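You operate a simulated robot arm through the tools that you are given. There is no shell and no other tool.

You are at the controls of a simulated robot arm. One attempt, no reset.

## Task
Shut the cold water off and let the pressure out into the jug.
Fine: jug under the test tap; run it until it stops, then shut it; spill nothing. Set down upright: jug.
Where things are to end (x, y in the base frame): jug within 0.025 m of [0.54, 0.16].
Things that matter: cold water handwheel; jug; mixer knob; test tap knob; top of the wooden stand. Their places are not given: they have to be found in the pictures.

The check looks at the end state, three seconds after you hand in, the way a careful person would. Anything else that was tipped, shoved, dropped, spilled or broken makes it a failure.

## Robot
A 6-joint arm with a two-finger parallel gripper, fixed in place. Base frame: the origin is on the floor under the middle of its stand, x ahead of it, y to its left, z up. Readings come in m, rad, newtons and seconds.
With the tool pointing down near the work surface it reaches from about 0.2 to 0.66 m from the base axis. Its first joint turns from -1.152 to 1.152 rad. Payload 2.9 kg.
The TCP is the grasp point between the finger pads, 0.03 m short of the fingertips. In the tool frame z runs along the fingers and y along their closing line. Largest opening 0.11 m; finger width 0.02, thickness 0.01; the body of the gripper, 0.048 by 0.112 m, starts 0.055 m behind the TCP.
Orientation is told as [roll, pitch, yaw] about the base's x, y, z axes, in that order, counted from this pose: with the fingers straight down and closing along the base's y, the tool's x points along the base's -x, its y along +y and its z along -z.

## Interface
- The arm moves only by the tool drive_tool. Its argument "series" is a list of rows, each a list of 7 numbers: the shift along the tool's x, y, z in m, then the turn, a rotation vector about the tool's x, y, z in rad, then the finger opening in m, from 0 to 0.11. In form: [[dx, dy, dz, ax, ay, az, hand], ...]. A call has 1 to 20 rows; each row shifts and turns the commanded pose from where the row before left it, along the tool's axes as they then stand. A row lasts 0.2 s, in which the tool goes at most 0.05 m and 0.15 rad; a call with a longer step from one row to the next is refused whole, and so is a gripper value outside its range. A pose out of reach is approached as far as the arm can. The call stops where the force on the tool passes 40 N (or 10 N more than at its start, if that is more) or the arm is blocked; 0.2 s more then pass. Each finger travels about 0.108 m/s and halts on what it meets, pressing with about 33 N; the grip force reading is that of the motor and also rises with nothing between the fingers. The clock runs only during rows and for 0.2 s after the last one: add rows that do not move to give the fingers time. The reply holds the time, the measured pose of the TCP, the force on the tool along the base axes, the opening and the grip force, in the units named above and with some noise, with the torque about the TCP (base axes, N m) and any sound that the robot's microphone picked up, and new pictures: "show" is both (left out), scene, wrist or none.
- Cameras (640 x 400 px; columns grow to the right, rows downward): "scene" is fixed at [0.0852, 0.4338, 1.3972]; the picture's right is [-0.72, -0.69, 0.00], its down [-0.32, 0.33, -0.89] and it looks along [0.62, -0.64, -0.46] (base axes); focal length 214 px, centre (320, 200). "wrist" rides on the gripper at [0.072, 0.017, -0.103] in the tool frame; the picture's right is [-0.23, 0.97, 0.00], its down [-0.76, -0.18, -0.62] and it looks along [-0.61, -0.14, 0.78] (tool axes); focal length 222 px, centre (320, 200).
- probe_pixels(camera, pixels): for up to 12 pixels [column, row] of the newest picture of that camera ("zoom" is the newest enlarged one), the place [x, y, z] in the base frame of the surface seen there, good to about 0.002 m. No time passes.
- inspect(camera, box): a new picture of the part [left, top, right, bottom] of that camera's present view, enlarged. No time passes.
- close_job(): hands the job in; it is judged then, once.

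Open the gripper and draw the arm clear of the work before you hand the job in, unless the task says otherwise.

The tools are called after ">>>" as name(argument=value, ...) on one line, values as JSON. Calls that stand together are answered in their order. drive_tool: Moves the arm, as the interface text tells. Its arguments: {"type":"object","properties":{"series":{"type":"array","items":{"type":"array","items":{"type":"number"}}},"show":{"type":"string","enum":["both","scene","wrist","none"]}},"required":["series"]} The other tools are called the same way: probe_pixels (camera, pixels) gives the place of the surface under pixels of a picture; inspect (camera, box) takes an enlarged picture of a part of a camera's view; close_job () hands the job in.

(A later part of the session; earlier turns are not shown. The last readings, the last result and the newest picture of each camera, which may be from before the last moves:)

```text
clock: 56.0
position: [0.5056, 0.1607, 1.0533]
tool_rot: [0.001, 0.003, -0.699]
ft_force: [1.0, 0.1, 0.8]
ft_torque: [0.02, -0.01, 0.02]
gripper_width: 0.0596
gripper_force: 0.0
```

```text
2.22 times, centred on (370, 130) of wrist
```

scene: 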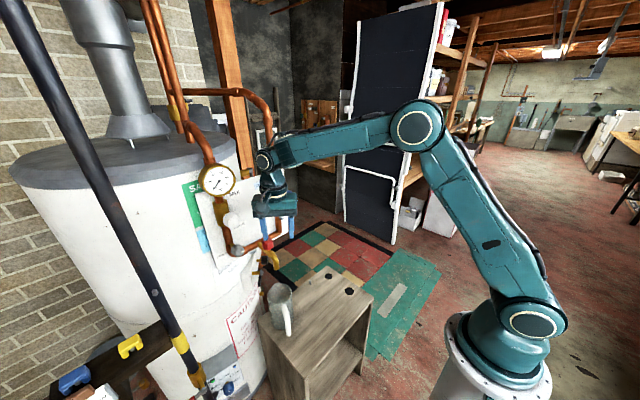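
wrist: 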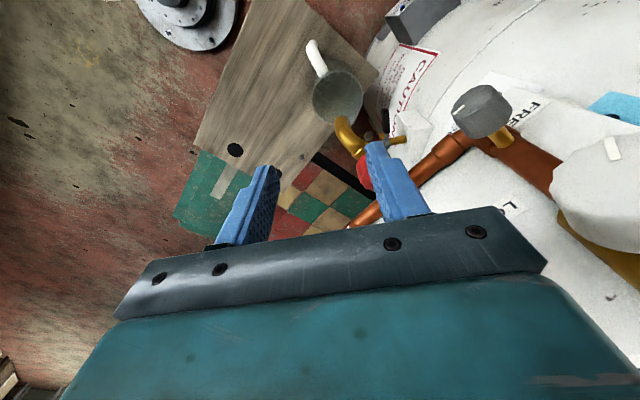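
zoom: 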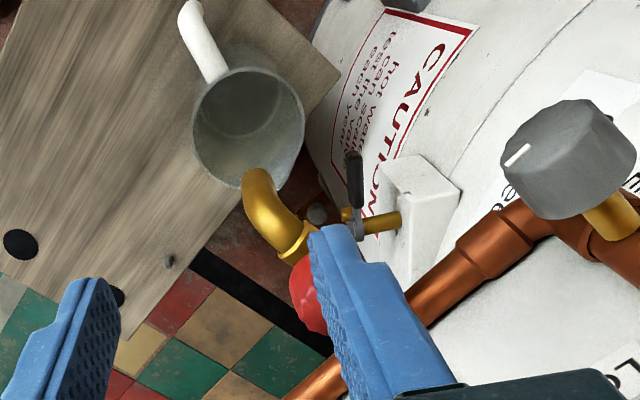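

The gap is enough: mixer knob starts at y ≈ 0.231 while the gripper body reaches only 0.219. I'll move over the red knob at z ≈ 1.05 and look before descending.

>>> drive_tool(series=[[-0.0174, 0.0147, 0, 0, 0, 0, 0.06], [-0.0174, 0.0147, 0, 0, 0, 0, 0.06], [-0.0175, 0.0147, 0, 0, 0, 0, 0.06]])

```text
clock: 56.8
position: [0.576, 0.1627, 1.0532]
tool_rot: [0.001, 0.0, -0.699]
ft_force: [0.0, 0.3, -0.2]
ft_torque: [0.03, 0.0, -0.04]
gripper_width: 0.0603
gripper_force: 0.1
```

scene: 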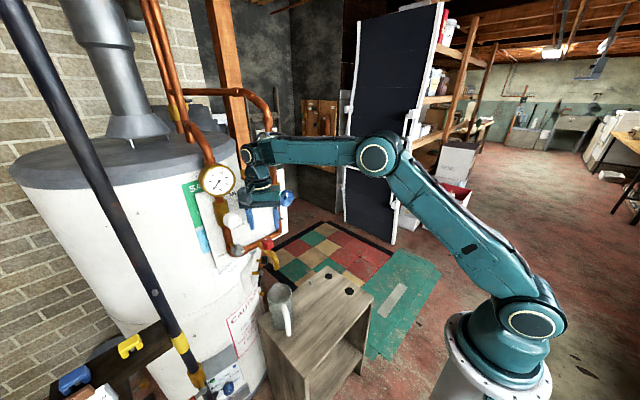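
wrist: 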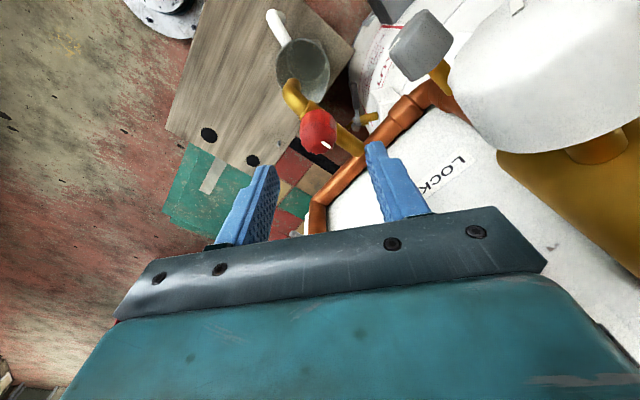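

The red knob is below and between the fingers at (318,130), mark at (326,145). I'll probe it for final centring.

>>> inspect(camera="wrist", box=[270, 70, 380, 170])

>>> probe_pixels(camera="wrist", pixels=[[318, 140], [302, 137], [334, 133], [318, 153], [306, 147], [332, 146], [318, 125], [326, 145], [302, 125], [333, 123], [317, 112], [325, 151]])

```text
4.00 times, centred on (325, 120) of wrist
```

zoom: 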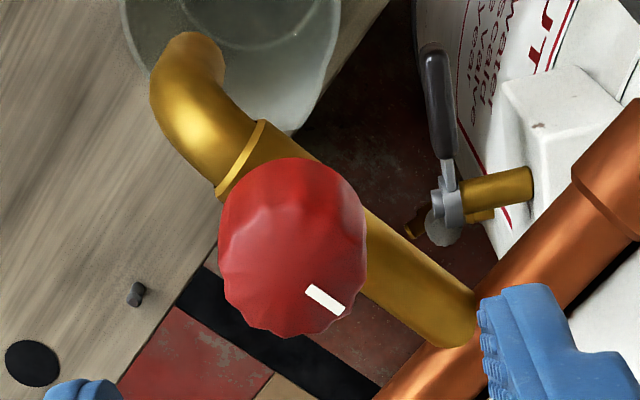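

```text
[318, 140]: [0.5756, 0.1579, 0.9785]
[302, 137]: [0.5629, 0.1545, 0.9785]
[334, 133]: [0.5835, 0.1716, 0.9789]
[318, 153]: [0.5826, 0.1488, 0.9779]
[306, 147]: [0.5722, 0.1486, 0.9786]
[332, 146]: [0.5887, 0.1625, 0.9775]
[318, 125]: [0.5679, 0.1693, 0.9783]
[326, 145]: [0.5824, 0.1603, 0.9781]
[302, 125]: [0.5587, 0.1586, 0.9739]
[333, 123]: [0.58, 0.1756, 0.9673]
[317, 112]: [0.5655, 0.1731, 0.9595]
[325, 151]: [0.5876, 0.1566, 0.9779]
```

Knob axis is (0.5745, 0.1612), top at z = 0.978. I'll correct by about 1.8 mm and descend so the fingertips reach z ≈ 0.945.

>>> drive_tool(series=[[0, -0.0015, 0.02, 0, 0, 0, 0.06], [0, 0, 0.02, 0, 0, 0, 0.06], [0, 0, 0.02, 0, 0, 0, 0.06], [0, 0, 0.018, 0, 0, 0, 0.06]])

```text
clock: 57.8
position: [0.5739, 0.162, 0.974]
tool_rot: [0.0, 0.0, -0.698]
ft_force: [0.2, 0.2, 0.1]
ft_torque: [0.02, -0.03, 0.01]
gripper_width: 0.0601
gripper_force: 0.0
```

scene: 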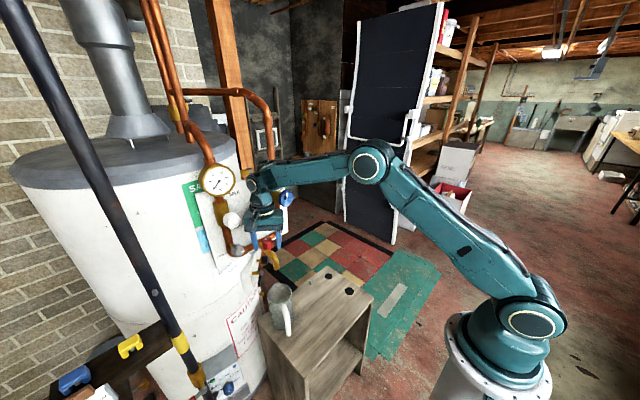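
wrist: 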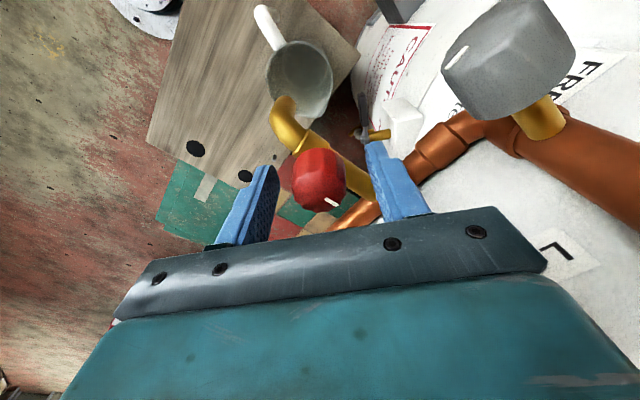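

The red knob sits between the fingers at (318,180). Closing on it now.

>>> drive_tool(series=[[0, 0, 0, 0, 0, 0, 0.02], [0, 0, 0, 0, 0, 0, 0.02], [0, 0, 0, 0, 0, 0, 0.02]])

```text
clock: 58.6
position: [0.5737, 0.162, 0.9727]
tool_rot: [-0.002, 0.003, -0.7]
ft_force: [-6.4, -5.7, -1.8]
ft_torque: [-0.05, -0.22, 0.09]
gripper_width: 0.0331
gripper_force: 44.9
```

scene: 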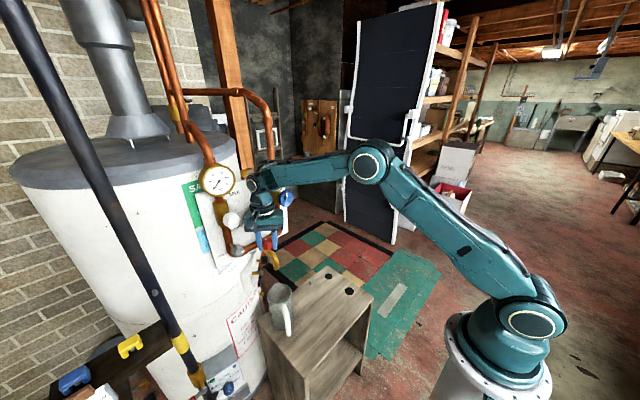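
wrist: 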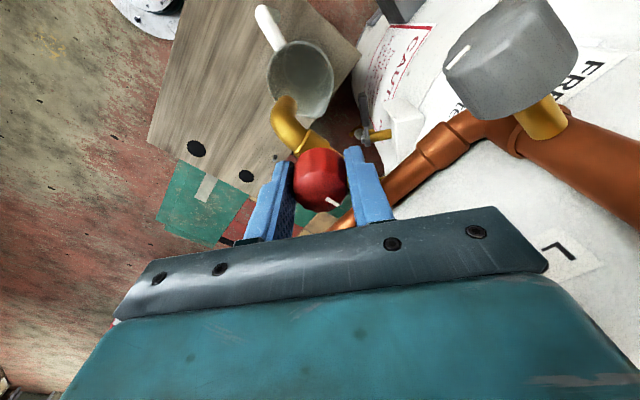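

Gripped at 0.033 wide. I'll turn counterclockwise (opening) by 0.3 rad and watch the spout and listen.

>>> drive_tool(series=[[0, 0, 0, 0, 0, -0.1, 0.02], [0, 0, 0, 0, 0, -0.1, 0.02], [0, 0, 0, 0, 0, -0.1, 0.02]])

```text
clock: 59.4
position: [0.5757, 0.1602, 0.9755]
tool_rot: [0.0, 0.003, -0.398]
ft_force: [-3.1, -5.5, -10.0]
ft_torque: [-0.32, -0.31, -0.01]
gripper_width: 0.0331
gripper_force: 45.4
```

scene: 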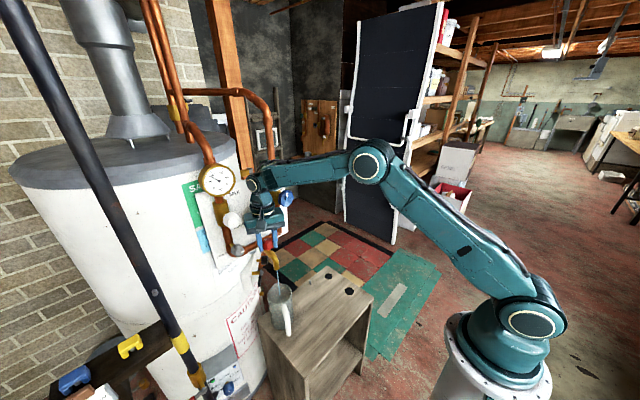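
wrist: 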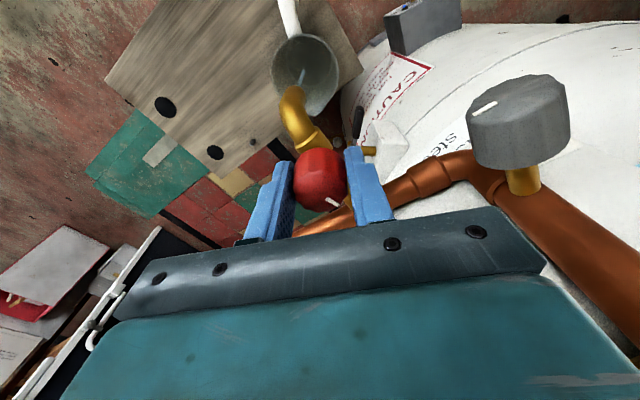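

A stream is visible at (302,75) going into the jug. I'll check the stream, the jug and the gauge closely.

>>> inspect(camera="scene", box=[245, 235, 315, 345])

>>> inspect(camera="wrist", box=[240, 10, 380, 140])

>>> inspect(camera="scene", box=[190, 155, 250, 205])

```text
3.64 times, centred on (280, 290) of scene
```

zoom: 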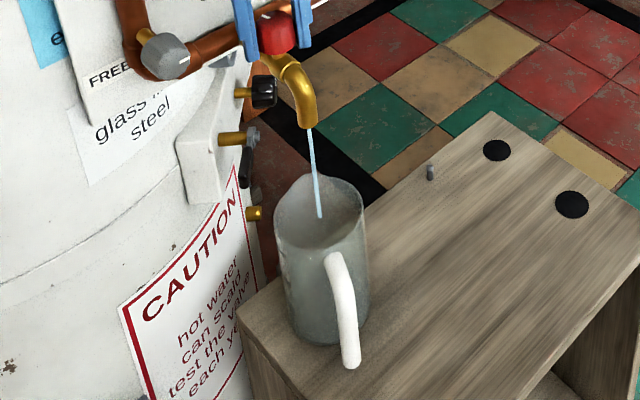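

```text
3.08 times, centred on (310, 75) of wrist
```

zoom: 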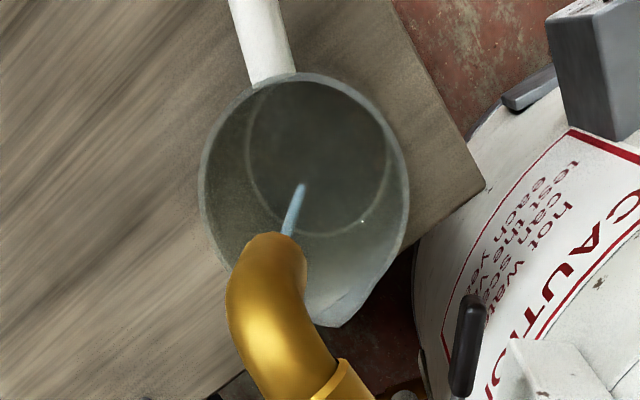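

```text
8.00 times, centred on (220, 180) of scene
```

zoom: 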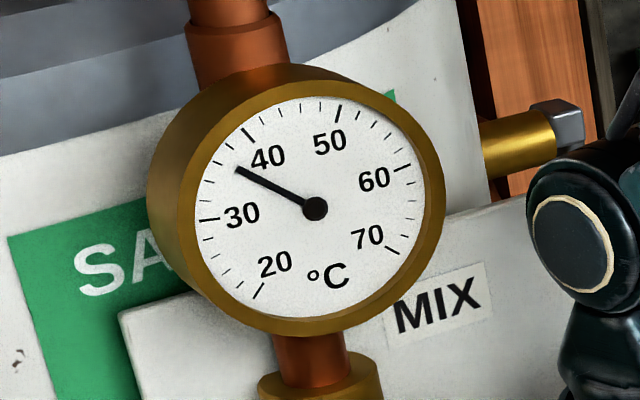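

The stream runs well inside the jug. I'll hold here and let it run, checking level and flow.

>>> drive_tool(series=[[0, 0, 0, 0, 0, 0, 0.02], [0, 0, 0, 0, 0, 0, 0.02], [0, 0, 0, 0, 0, 0, 0.02], [0, 0, 0, 0, 0, 0, 0.02], [0, 0, 0, 0, 0, 0, 0.02], [0, 0, 0, 0, 0, 0, 0.02], [0, 0, 0, 0, 0, 0, 0.02], [0, 0, 0, 0, 0, 0, 0.02], [0, 0, 0, 0, 0, 0, 0.02], [0, 0, 0, 0, 0, 0, 0.02]], show="scene")

>>> inspect(camera="wrist", box=[240, 10, 380, 140])

>>> inspect(camera="scene", box=[245, 235, 315, 345])

```text
clock: 61.6
position: [0.5746, 0.1596, 0.9733]
tool_rot: [-0.002, 0.002, -0.4]
ft_force: [-2.1, -8.4, -21.4]
ft_torque: [0.03, -0.11, -0.03]
gripper_width: 0.033
gripper_force: 45.3
```

scene: 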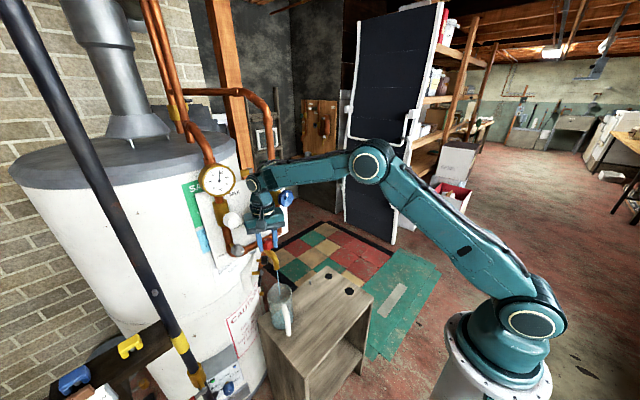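

```text
3.08 times, centred on (310, 75) of wrist
```

zoom: 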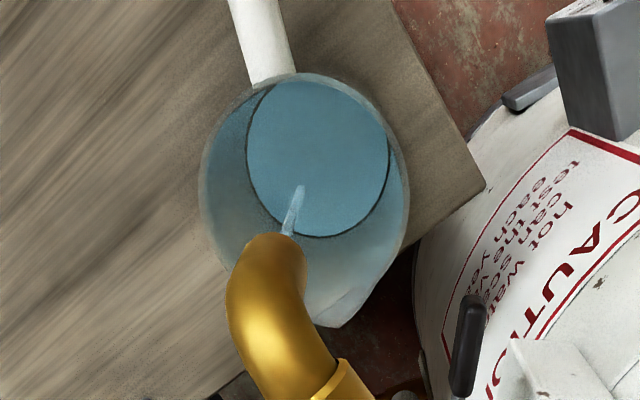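

```text
3.64 times, centred on (280, 290) of scene
```

zoom: 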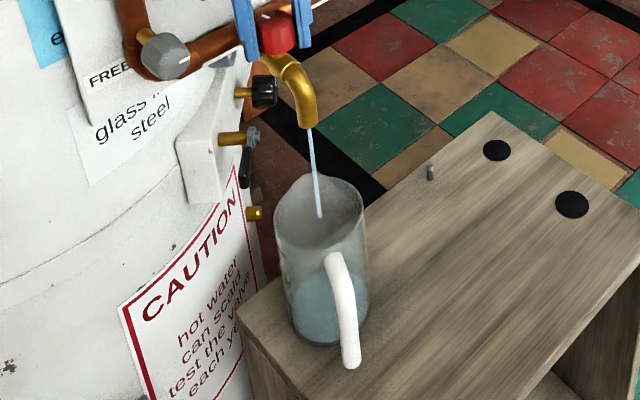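

The level has risen to roughly 40% in 2 s, so I must be careful about overflow. I'll throttle the tap down a bit (+0.15 rad) and check again quickly.

>>> drive_tool(series=[[0, 0, 0, 0, 0, 0.14, 0.02]], show="scene")

>>> inspect(camera="scene", box=[245, 235, 315, 345])

>>> inspect(camera="wrist", box=[240, 10, 380, 140])

>>> inspect(camera="scene", box=[190, 155, 250, 205])

```text
clock: 62.0
position: [0.5744, 0.1607, 0.9746]
tool_rot: [-0.002, 0.003, -0.541]
ft_force: [-1.3, -8.4, -21.4]
ft_torque: [0.4, 0.16, 0.04]
gripper_width: 0.0331
gripper_force: 44.8
```

scene: 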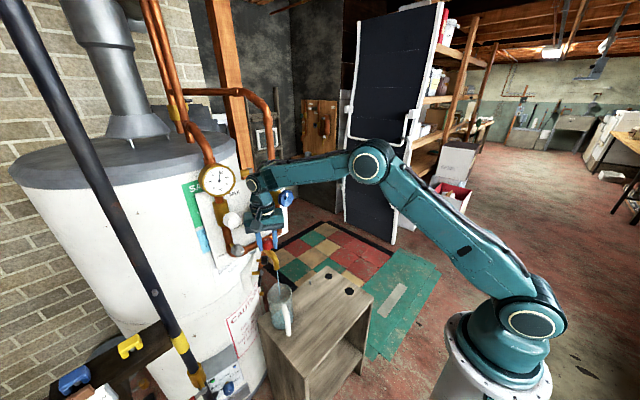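

```text
3.64 times, centred on (280, 290) of scene
```

zoom: 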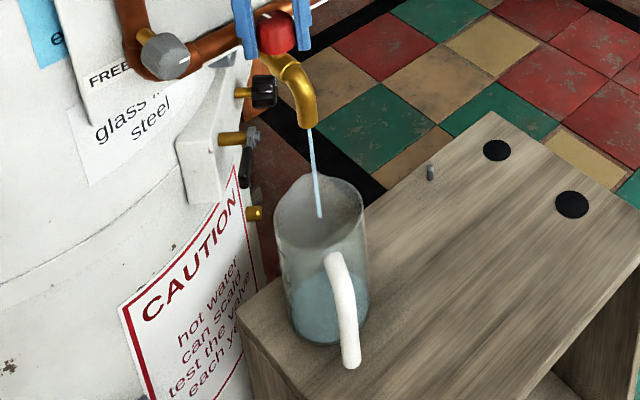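

```text
3.08 times, centred on (310, 75) of wrist
```

zoom: 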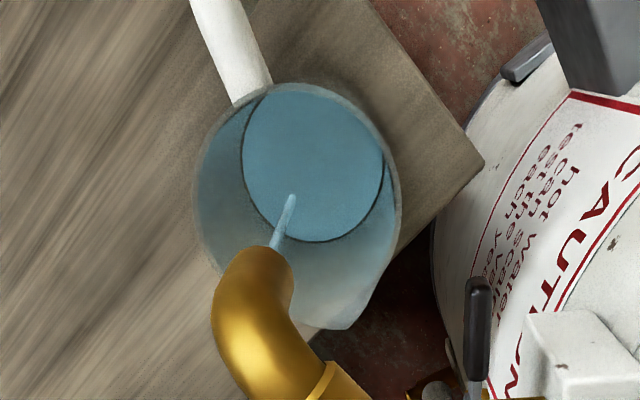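

```text
8.00 times, centred on (220, 180) of scene
```

zoom: 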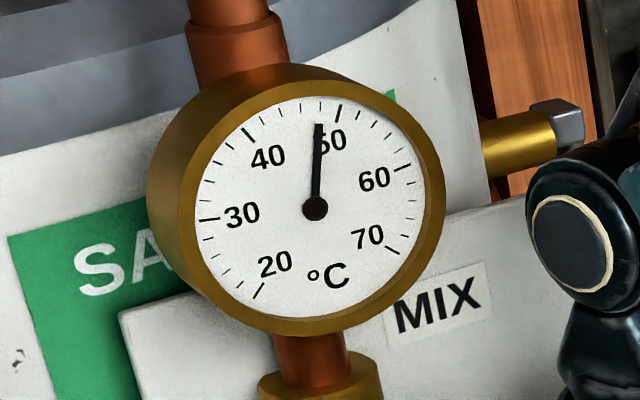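

The level looks nearly unchanged over 0.4 s and the gauge reads about 48 °C. I'll let it run in short steps and compare the level.

>>> drive_tool(series=[[0, 0, 0, 0, 0, 0, 0.02], [0, 0, 0, 0, 0, 0, 0.02], [0, 0, 0, 0, 0, 0, 0.02], [0, 0, 0, 0, 0, 0, 0.02]], show="scene")

>>> inspect(camera="scene", box=[245, 235, 315, 345])

>>> inspect(camera="wrist", box=[240, 10, 380, 140])

```text
clock: 63.0
position: [0.5741, 0.1615, 0.9746]
tool_rot: [-0.002, 0.002, -0.54]
ft_force: [-1.8, -9.4, -20.3]
ft_torque: [0.04, 0.11, -0.03]
gripper_width: 0.033
gripper_force: 45.2
```

scene: 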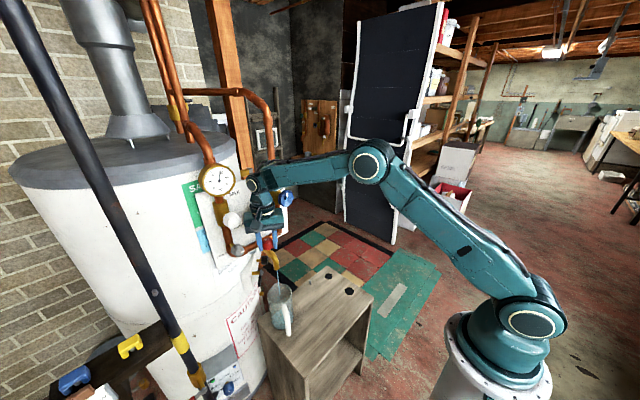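

```text
3.64 times, centred on (280, 290) of scene
```

zoom: 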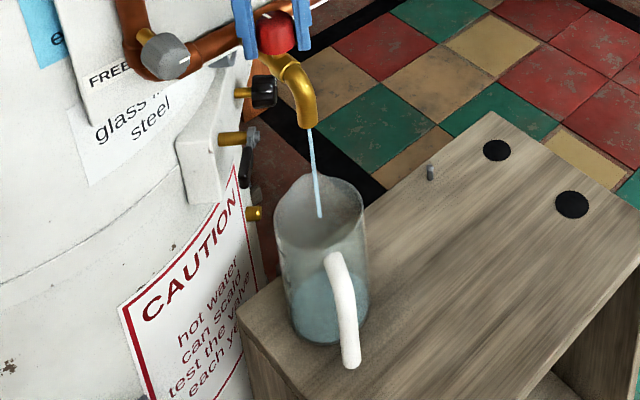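

```text
3.08 times, centred on (310, 75) of wrist
```

zoom: 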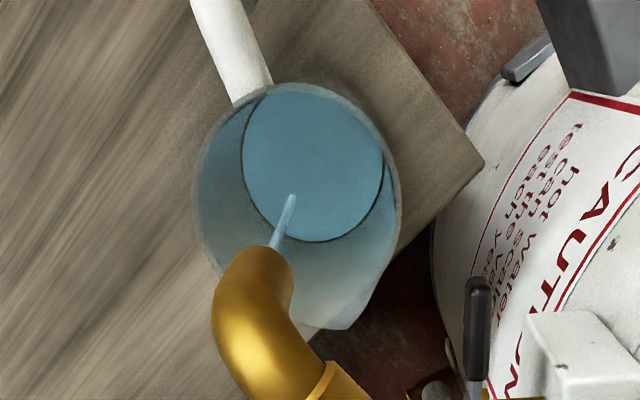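

The level appears stable between the last two pictures even though a thin stream remains. I'll run another 2 s and compare.

>>> drive_tool(series=[[0, 0, 0, 0, 0, 0, 0.02], [0, 0, 0, 0, 0, 0, 0.02], [0, 0, 0, 0, 0, 0, 0.02], [0, 0, 0, 0, 0, 0, 0.02], [0, 0, 0, 0, 0, 0, 0.02], [0, 0, 0, 0, 0, 0, 0.02], [0, 0, 0, 0, 0, 0, 0.02], [0, 0, 0, 0, 0, 0, 0.02], [0, 0, 0, 0, 0, 0, 0.02], [0, 0, 0, 0, 0, 0, 0.02]], show="scene")

>>> inspect(camera="scene", box=[245, 235, 315, 345])

>>> inspect(camera="wrist", box=[240, 10, 380, 140])

```text
clock: 65.2
position: [0.5739, 0.1603, 0.9742]
tool_rot: [-0.002, 0.0, -0.54]
ft_force: [-1.7, -11.3, -21.0]
ft_torque: [0.03, -0.02, 0.02]
gripper_width: 0.0333
gripper_force: 44.6
```

scene: 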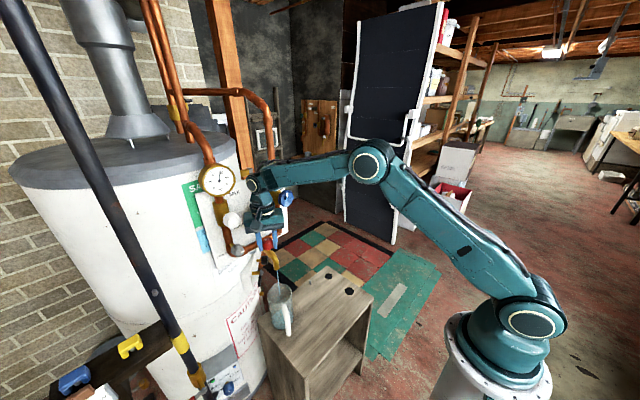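

```text
3.64 times, centred on (280, 290) of scene
```

zoom: 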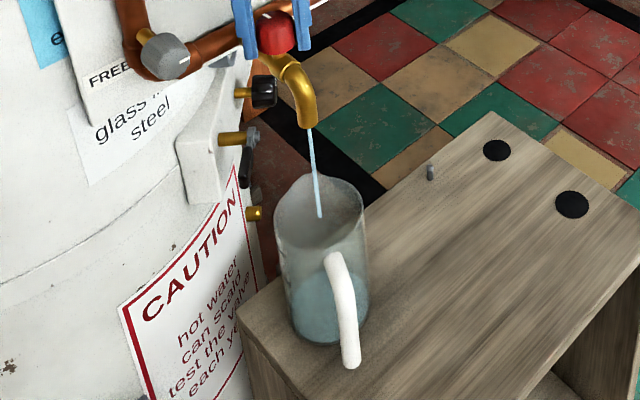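

```text
3.08 times, centred on (310, 75) of wrist
```

zoom: 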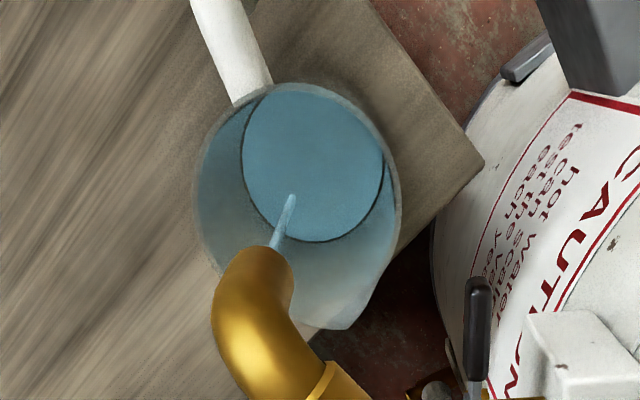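

No visible change in level after 2 s more, yet the thin stream persists. I'll keep waiting in moderate steps, watching the level.

>>> drive_tool(series=[[0, 0, 0, 0, 0, 0, 0.02], [0, 0, 0, 0, 0, 0, 0.02], [0, 0, 0, 0, 0, 0, 0.02], [0, 0, 0, 0, 0, 0, 0.02], [0, 0, 0, 0, 0, 0, 0.02], [0, 0, 0, 0, 0, 0, 0.02], [0, 0, 0, 0, 0, 0, 0.02], [0, 0, 0, 0, 0, 0, 0.02], [0, 0, 0, 0, 0, 0, 0.02], [0, 0, 0, 0, 0, 0, 0.02], [0, 0, 0, 0, 0, 0, 0.02], [0, 0, 0, 0, 0, 0, 0.02], [0, 0, 0, 0, 0, 0, 0.02], [0, 0, 0, 0, 0, 0, 0.02], [0, 0, 0, 0, 0, 0, 0.02]], show="scene")

>>> inspect(camera="scene", box=[245, 235, 315, 345])

>>> inspect(camera="wrist", box=[240, 10, 380, 140])

>>> inspect(camera="scene", box=[190, 155, 250, 205])

```text
clock: 68.4
position: [0.5743, 0.1598, 0.9746]
tool_rot: [-0.001, 0.003, -0.54]
ft_force: [-1.3, -11.3, -21.2]
ft_torque: [0.05, -0.03, -0.03]
gripper_width: 0.0331
gripper_force: 44.8
```

scene: 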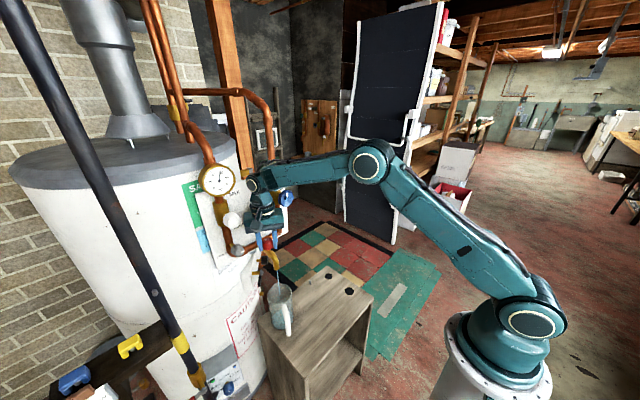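

```text
3.64 times, centred on (280, 290) of scene
```

zoom: 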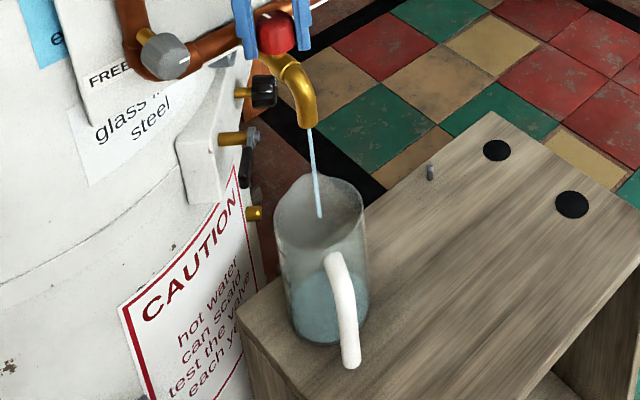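

```text
3.08 times, centred on (310, 75) of wrist
```

zoom: 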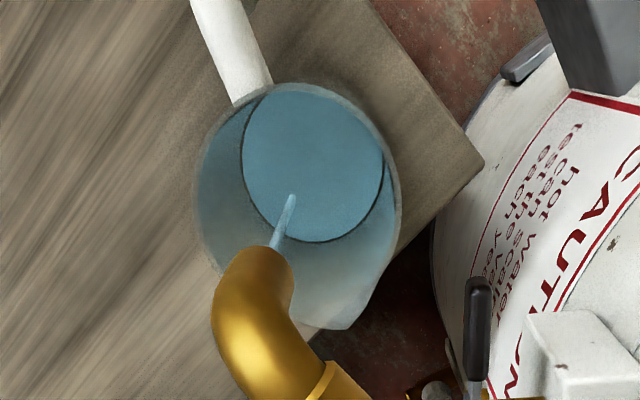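

```text
8.00 times, centred on (220, 180) of scene
```

zoom: 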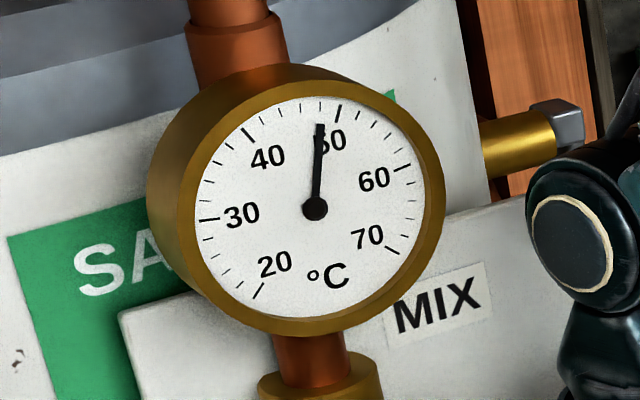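

Level and temperature are both steady at this small opening while the thin stream is still drawn. I'll reopen slightly for a short moment and compare the level to see whether there is still real flow.

>>> drive_tool(series=[[0, 0, 0, 0, 0, -0.14, 0.02], [0, 0, 0, 0, 0, 0, 0.02]], show="scene")

>>> inspect(camera="scene", box=[245, 235, 315, 345])

>>> inspect(camera="wrist", box=[240, 10, 380, 140])

```text
clock: 69.0
position: [0.5737, 0.1609, 0.9739]
tool_rot: [-0.002, 0.0, -0.399]
ft_force: [-3.6, -13.0, -17.7]
ft_torque: [-0.09, 0.1, -0.01]
gripper_width: 0.0332
gripper_force: 45.0
```

scene: 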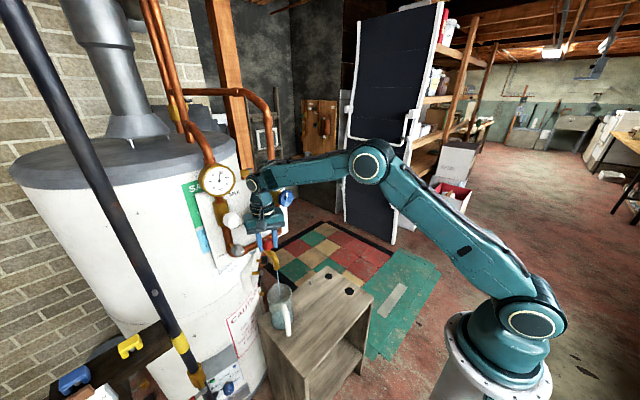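

```text
3.64 times, centred on (280, 290) of scene
```

zoom: 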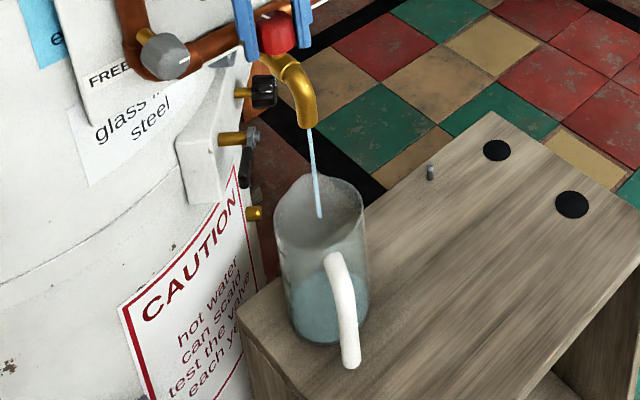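

```text
3.08 times, centred on (310, 75) of wrist
```

zoom: 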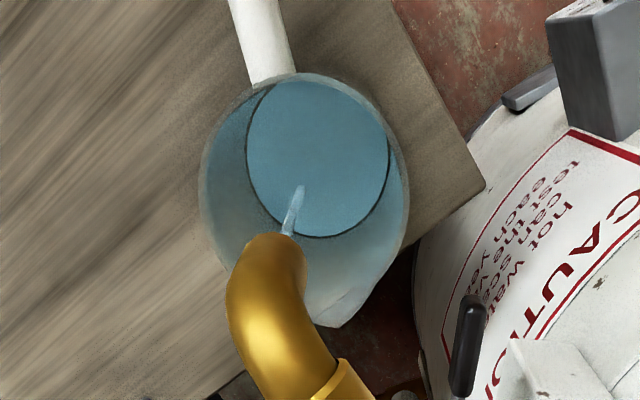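

The level is identical to the one at 61.6 s with the same tap angle. I'll take a closer zoom of the waterline and stream as a reference, then wait 2 s and compare.

>>> inspect(camera="scene", box=[260, 265, 310, 335])

>>> drive_tool(series=[[0, 0, 0, 0, 0, 0, 0.02], [0, 0, 0, 0, 0, 0, 0.02], [0, 0, 0, 0, 0, 0, 0.02], [0, 0, 0, 0, 0, 0, 0.02], [0, 0, 0, 0, 0, 0, 0.02], [0, 0, 0, 0, 0, 0, 0.02], [0, 0, 0, 0, 0, 0, 0.02], [0, 0, 0, 0, 0, 0, 0.02], [0, 0, 0, 0, 0, 0, 0.02], [0, 0, 0, 0, 0, 0, 0.02]], show="none")

>>> inspect(camera="scene", box=[260, 265, 310, 335])

>>> inspect(camera="wrist", box=[240, 10, 380, 140])

```text
5.71 times, centred on (285, 300) of scene
```

zoom: 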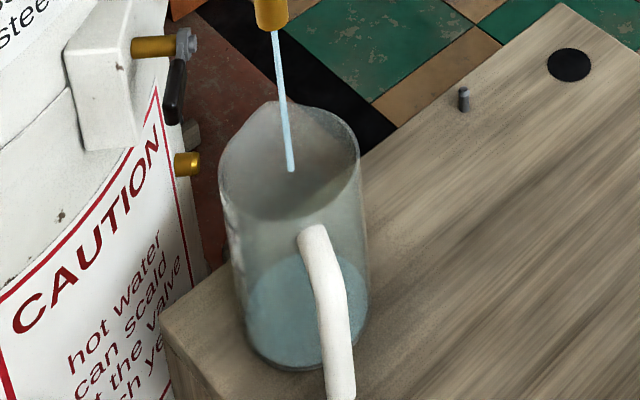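

```text
clock: 71.2
position: [0.5746, 0.1597, 0.9747]
tool_rot: [0.0, 0.003, -0.401]
ft_force: [-5.4, -15.7, -15.4]
ft_torque: [0.05, 0.2, -0.05]
gripper_width: 0.0332
gripper_force: 45.3
```

```text
5.71 times, centred on (285, 300) of scene
```

zoom: 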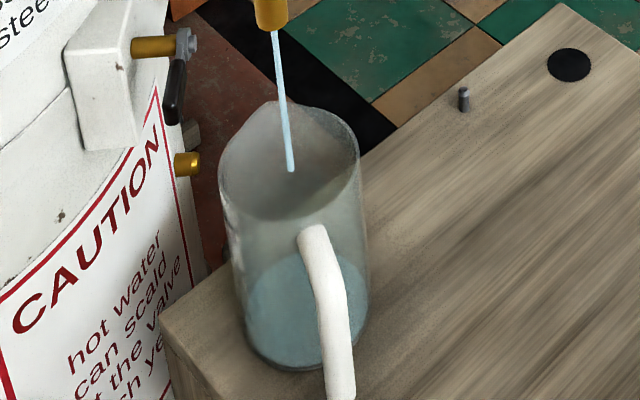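

```text
3.08 times, centred on (310, 75) of wrist
```

zoom: 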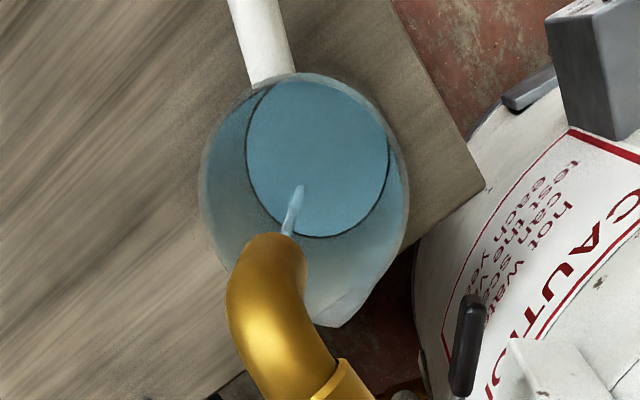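

The level is unchanged to the pixel. I'll probe the water surface height directly to know how full the jug is.

>>> probe_pixels(camera="wrist", pixels=[[310, 58], [300, 50], [320, 60], [305, 65], [298, 60], [325, 48], [303, 75], [302, 80], [275, 75], [335, 80], [310, 90]])

>>> inspect(camera="scene", box=[190, 155, 250, 205])

```text
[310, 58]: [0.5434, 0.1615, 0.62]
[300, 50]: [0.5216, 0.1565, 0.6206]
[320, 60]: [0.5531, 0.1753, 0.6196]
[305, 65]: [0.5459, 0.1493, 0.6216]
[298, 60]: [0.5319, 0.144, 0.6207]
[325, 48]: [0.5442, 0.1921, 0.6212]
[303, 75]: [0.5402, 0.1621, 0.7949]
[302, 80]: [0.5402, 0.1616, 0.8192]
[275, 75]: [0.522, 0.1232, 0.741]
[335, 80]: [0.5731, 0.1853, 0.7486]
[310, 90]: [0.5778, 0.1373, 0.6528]
```

```text
8.00 times, centred on (220, 180) of scene
```

zoom: 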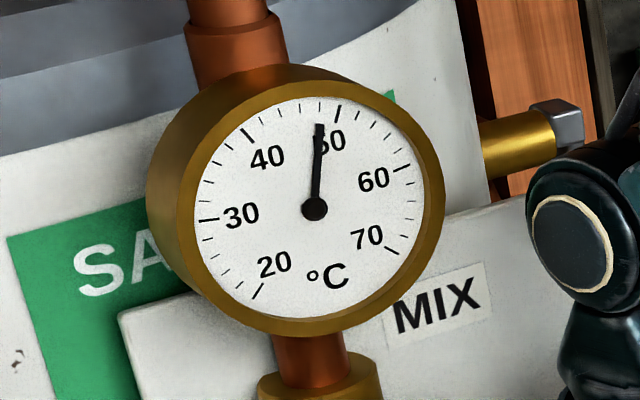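

The water depth is only about 2–3 cm, so there is ample room. I'll double check that the cold wheel is still at its stop (mark up) before opening the tap further.

>>> inspect(camera="scene", box=[255, 175, 315, 225])

```text
8.00 times, centred on (285, 200) of scene
```

zoom: 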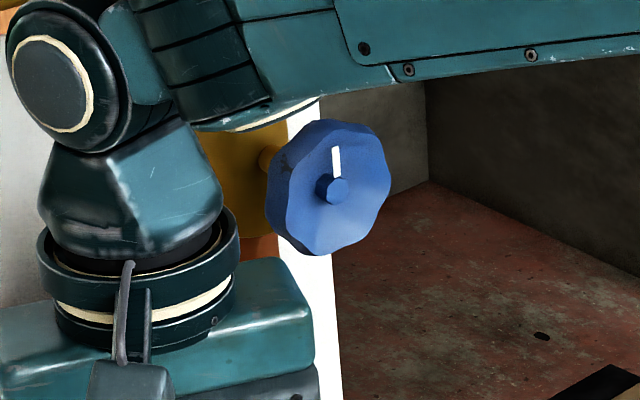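

The wheel's mark is up, at its stop. I'll open the tap another 0.3 rad and observe the stream.

>>> drive_tool(series=[[0, 0, 0, 0, 0, -0.1, 0.02], [0, 0, 0, 0, 0, -0.1, 0.02], [0, 0, 0, 0, 0, -0.1, 0.02]])

>>> inspect(camera="scene", box=[260, 265, 310, 335])

>>> inspect(camera="wrist", box=[230, 0, 390, 130])

```text
clock: 72.0
position: [0.5754, 0.1609, 0.975]
tool_rot: [-0.001, 0.0, -0.097]
ft_force: [3.6, -12.6, -21.1]
ft_torque: [-0.01, 0.66, -0.01]
gripper_width: 0.0334
gripper_force: 45.4
```

scene: 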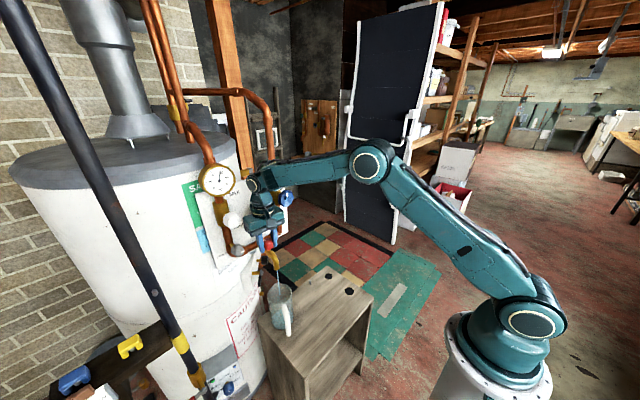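
wrist: 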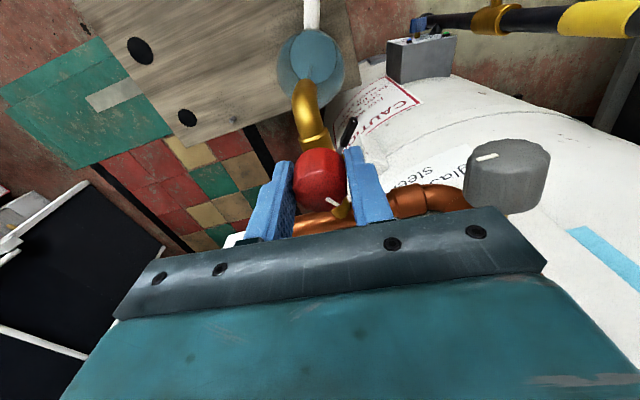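

```text
5.71 times, centred on (285, 300) of scene
```

zoom: 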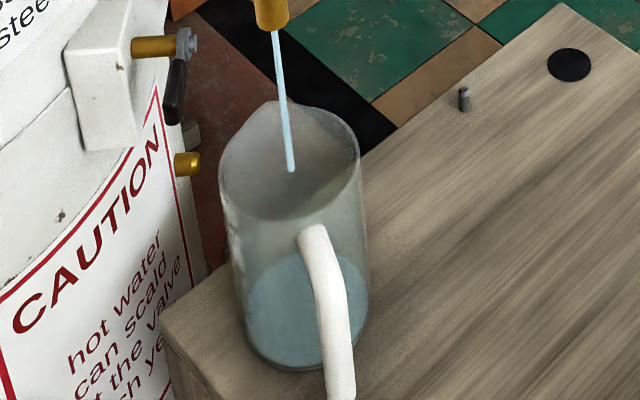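

```text
3.08 times, centred on (310, 65) of wrist
```

zoom: 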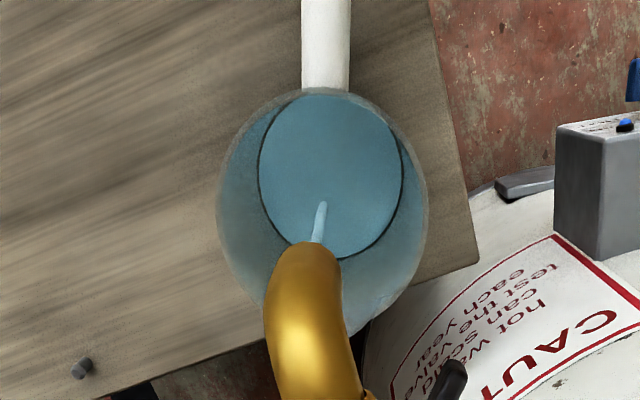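

The knob has turned 0.6 rad with the gripper. I'll run 2 s at this opening and compare.

>>> drive_tool(series=[[0, 0, 0, 0, 0, 0, 0.02], [0, 0, 0, 0, 0, 0, 0.02], [0, 0, 0, 0, 0, 0, 0.02], [0, 0, 0, 0, 0, 0, 0.02], [0, 0, 0, 0, 0, 0, 0.02], [0, 0, 0, 0, 0, 0, 0.02], [0, 0, 0, 0, 0, 0, 0.02], [0, 0, 0, 0, 0, 0, 0.02], [0, 0, 0, 0, 0, 0, 0.02], [0, 0, 0, 0, 0, 0, 0.02]], show="none")

>>> inspect(camera="scene", box=[260, 265, 310, 335])

>>> inspect(camera="wrist", box=[230, 0, 390, 130])

>>> inspect(camera="scene", box=[190, 155, 250, 205])

```text
clock: 74.2
position: [0.5729, 0.1594, 0.9746]
tool_rot: [0.001, 0.002, -0.101]
ft_force: [6.7, -14.2, -24.3]
ft_torque: [-0.08, -0.53, -0.01]
gripper_width: 0.0331
gripper_force: 44.9
```

```text
5.71 times, centred on (285, 300) of scene
```

zoom: 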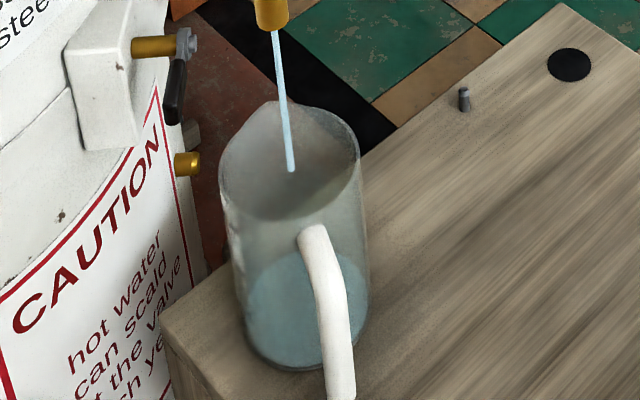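

```text
3.08 times, centred on (310, 65) of wrist
```

zoom: 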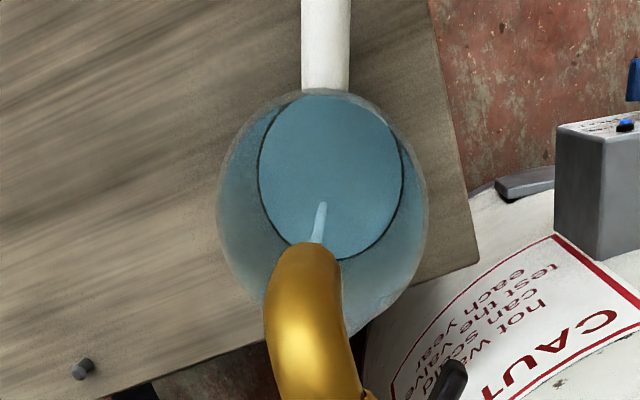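

```text
8.00 times, centred on (220, 180) of scene
```

zoom: 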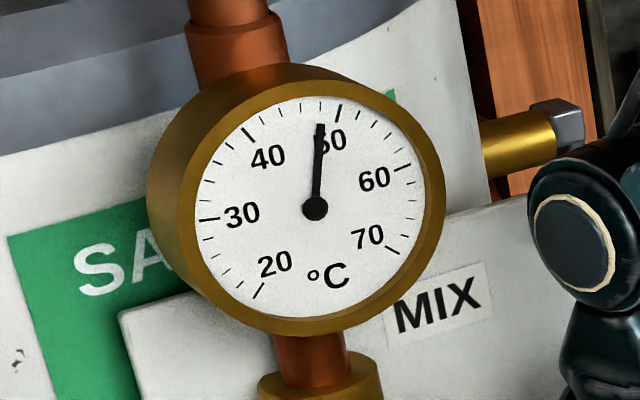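

The level may be rising very slowly; there is plenty of room. I'll let it run 4 s more.

>>> drive_tool(series=[[0, 0, 0, 0, 0, 0, 0.02], [0, 0, 0, 0, 0, 0, 0.02], [0, 0, 0, 0, 0, 0, 0.02], [0, 0, 0, 0, 0, 0, 0.02], [0, 0, 0, 0, 0, 0, 0.02], [0, 0, 0, 0, 0, 0, 0.02], [0, 0, 0, 0, 0, 0, 0.02], [0, 0, 0, 0, 0, 0, 0.02], [0, 0, 0, 0, 0, 0, 0.02], [0, 0, 0, 0, 0, 0, 0.02], [0, 0, 0, 0, 0, 0, 0.02], [0, 0, 0, 0, 0, 0, 0.02], [0, 0, 0, 0, 0, 0, 0.02], [0, 0, 0, 0, 0, 0, 0.02], [0, 0, 0, 0, 0, 0, 0.02], [0, 0, 0, 0, 0, 0, 0.02], [0, 0, 0, 0, 0, 0, 0.02], [0, 0, 0, 0, 0, 0, 0.02], [0, 0, 0, 0, 0, 0, 0.02], [0, 0, 0, 0, 0, 0, 0.02]], show="none")

>>> inspect(camera="scene", box=[260, 265, 310, 335])

>>> inspect(camera="wrist", box=[230, 0, 390, 130])

```text
clock: 78.4
position: [0.574, 0.1599, 0.9743]
tool_rot: [0.0, 0.001, -0.099]
ft_force: [10.5, -13.4, -23.6]
ft_torque: [-0.03, 0.0, 0.01]
gripper_width: 0.0332
gripper_force: 44.9
```

```text
5.71 times, centred on (285, 300) of scene
```

zoom: 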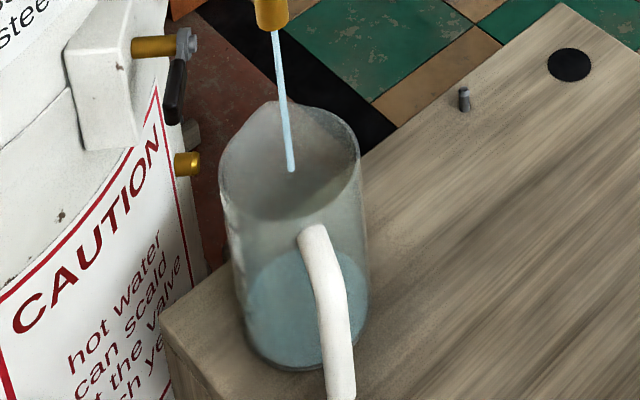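

```text
3.08 times, centred on (310, 65) of wrist
```

zoom: 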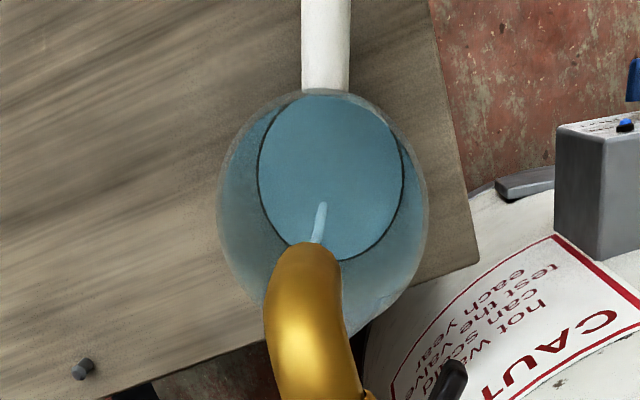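

I can't tell clearly whether the level still rises. I'll take a high-magnification reference of the waterline now, wait 4 s, and compare.

>>> inspect(camera="scene", box=[272, 298, 304, 334])

>>> inspect(camera="wrist", box=[285, 20, 345, 90])

>>> drive_tool(series=[[0, 0, 0, 0, 0, 0, 0.02], [0, 0, 0, 0, 0, 0, 0.02], [0, 0, 0, 0, 0, 0, 0.02], [0, 0, 0, 0, 0, 0, 0.02], [0, 0, 0, 0, 0, 0, 0.02], [0, 0, 0, 0, 0, 0, 0.02], [0, 0, 0, 0, 0, 0, 0.02], [0, 0, 0, 0, 0, 0, 0.02], [0, 0, 0, 0, 0, 0, 0.02], [0, 0, 0, 0, 0, 0, 0.02], [0, 0, 0, 0, 0, 0, 0.02], [0, 0, 0, 0, 0, 0, 0.02], [0, 0, 0, 0, 0, 0, 0.02], [0, 0, 0, 0, 0, 0, 0.02], [0, 0, 0, 0, 0, 0, 0.02], [0, 0, 0, 0, 0, 0, 0.02], [0, 0, 0, 0, 0, 0, 0.02], [0, 0, 0, 0, 0, 0, 0.02], [0, 0, 0, 0, 0, 0, 0.02], [0, 0, 0, 0, 0, 0, 0.02]], show="none")

>>> inspect(camera="scene", box=[272, 298, 304, 334])

>>> inspect(camera="wrist", box=[285, 20, 345, 90])

```text
11.11 times, centred on (288, 316) of scene
```

zoom: 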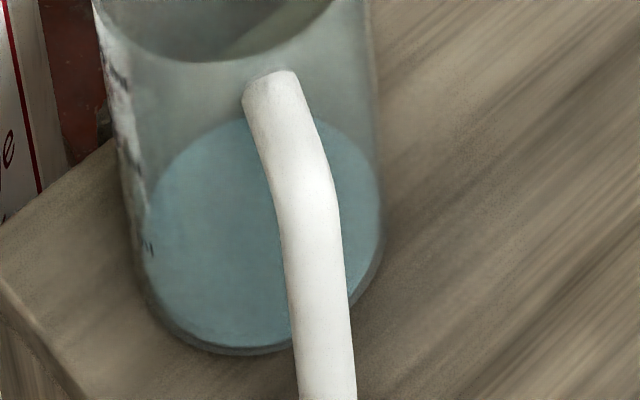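

```text
5.71 times, centred on (315, 55) of wrist
```

zoom: 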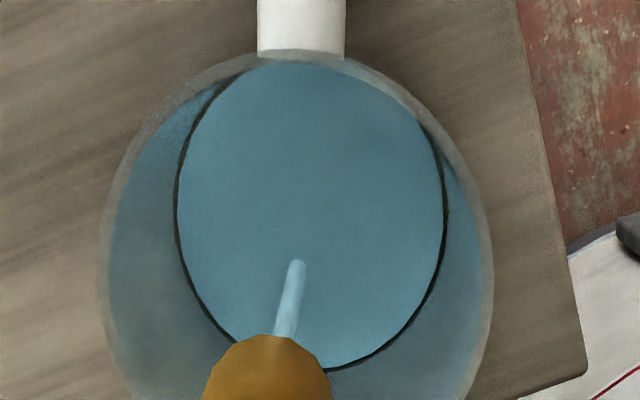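

```text
clock: 82.6
position: [0.5748, 0.1601, 0.9749]
tool_rot: [0.0, 0.002, -0.101]
ft_force: [9.2, -13.8, -22.6]
ft_torque: [-0.01, 0.05, 0.0]
gripper_width: 0.0332
gripper_force: 45.3
```

```text
11.11 times, centred on (288, 316) of scene
```

zoom: 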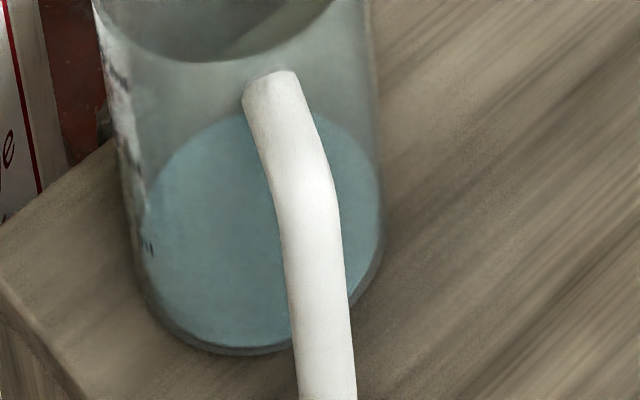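

```text
5.71 times, centred on (315, 55) of wrist
```

zoom: 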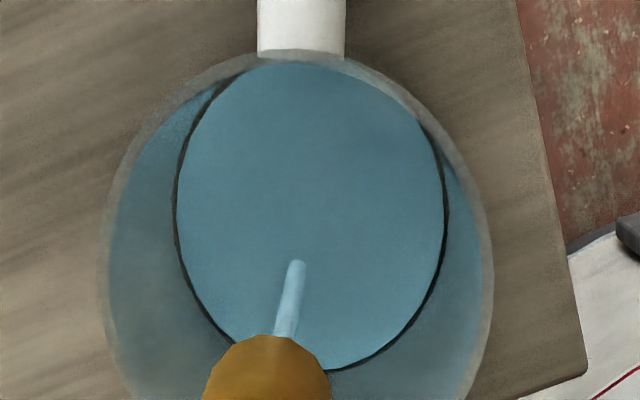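

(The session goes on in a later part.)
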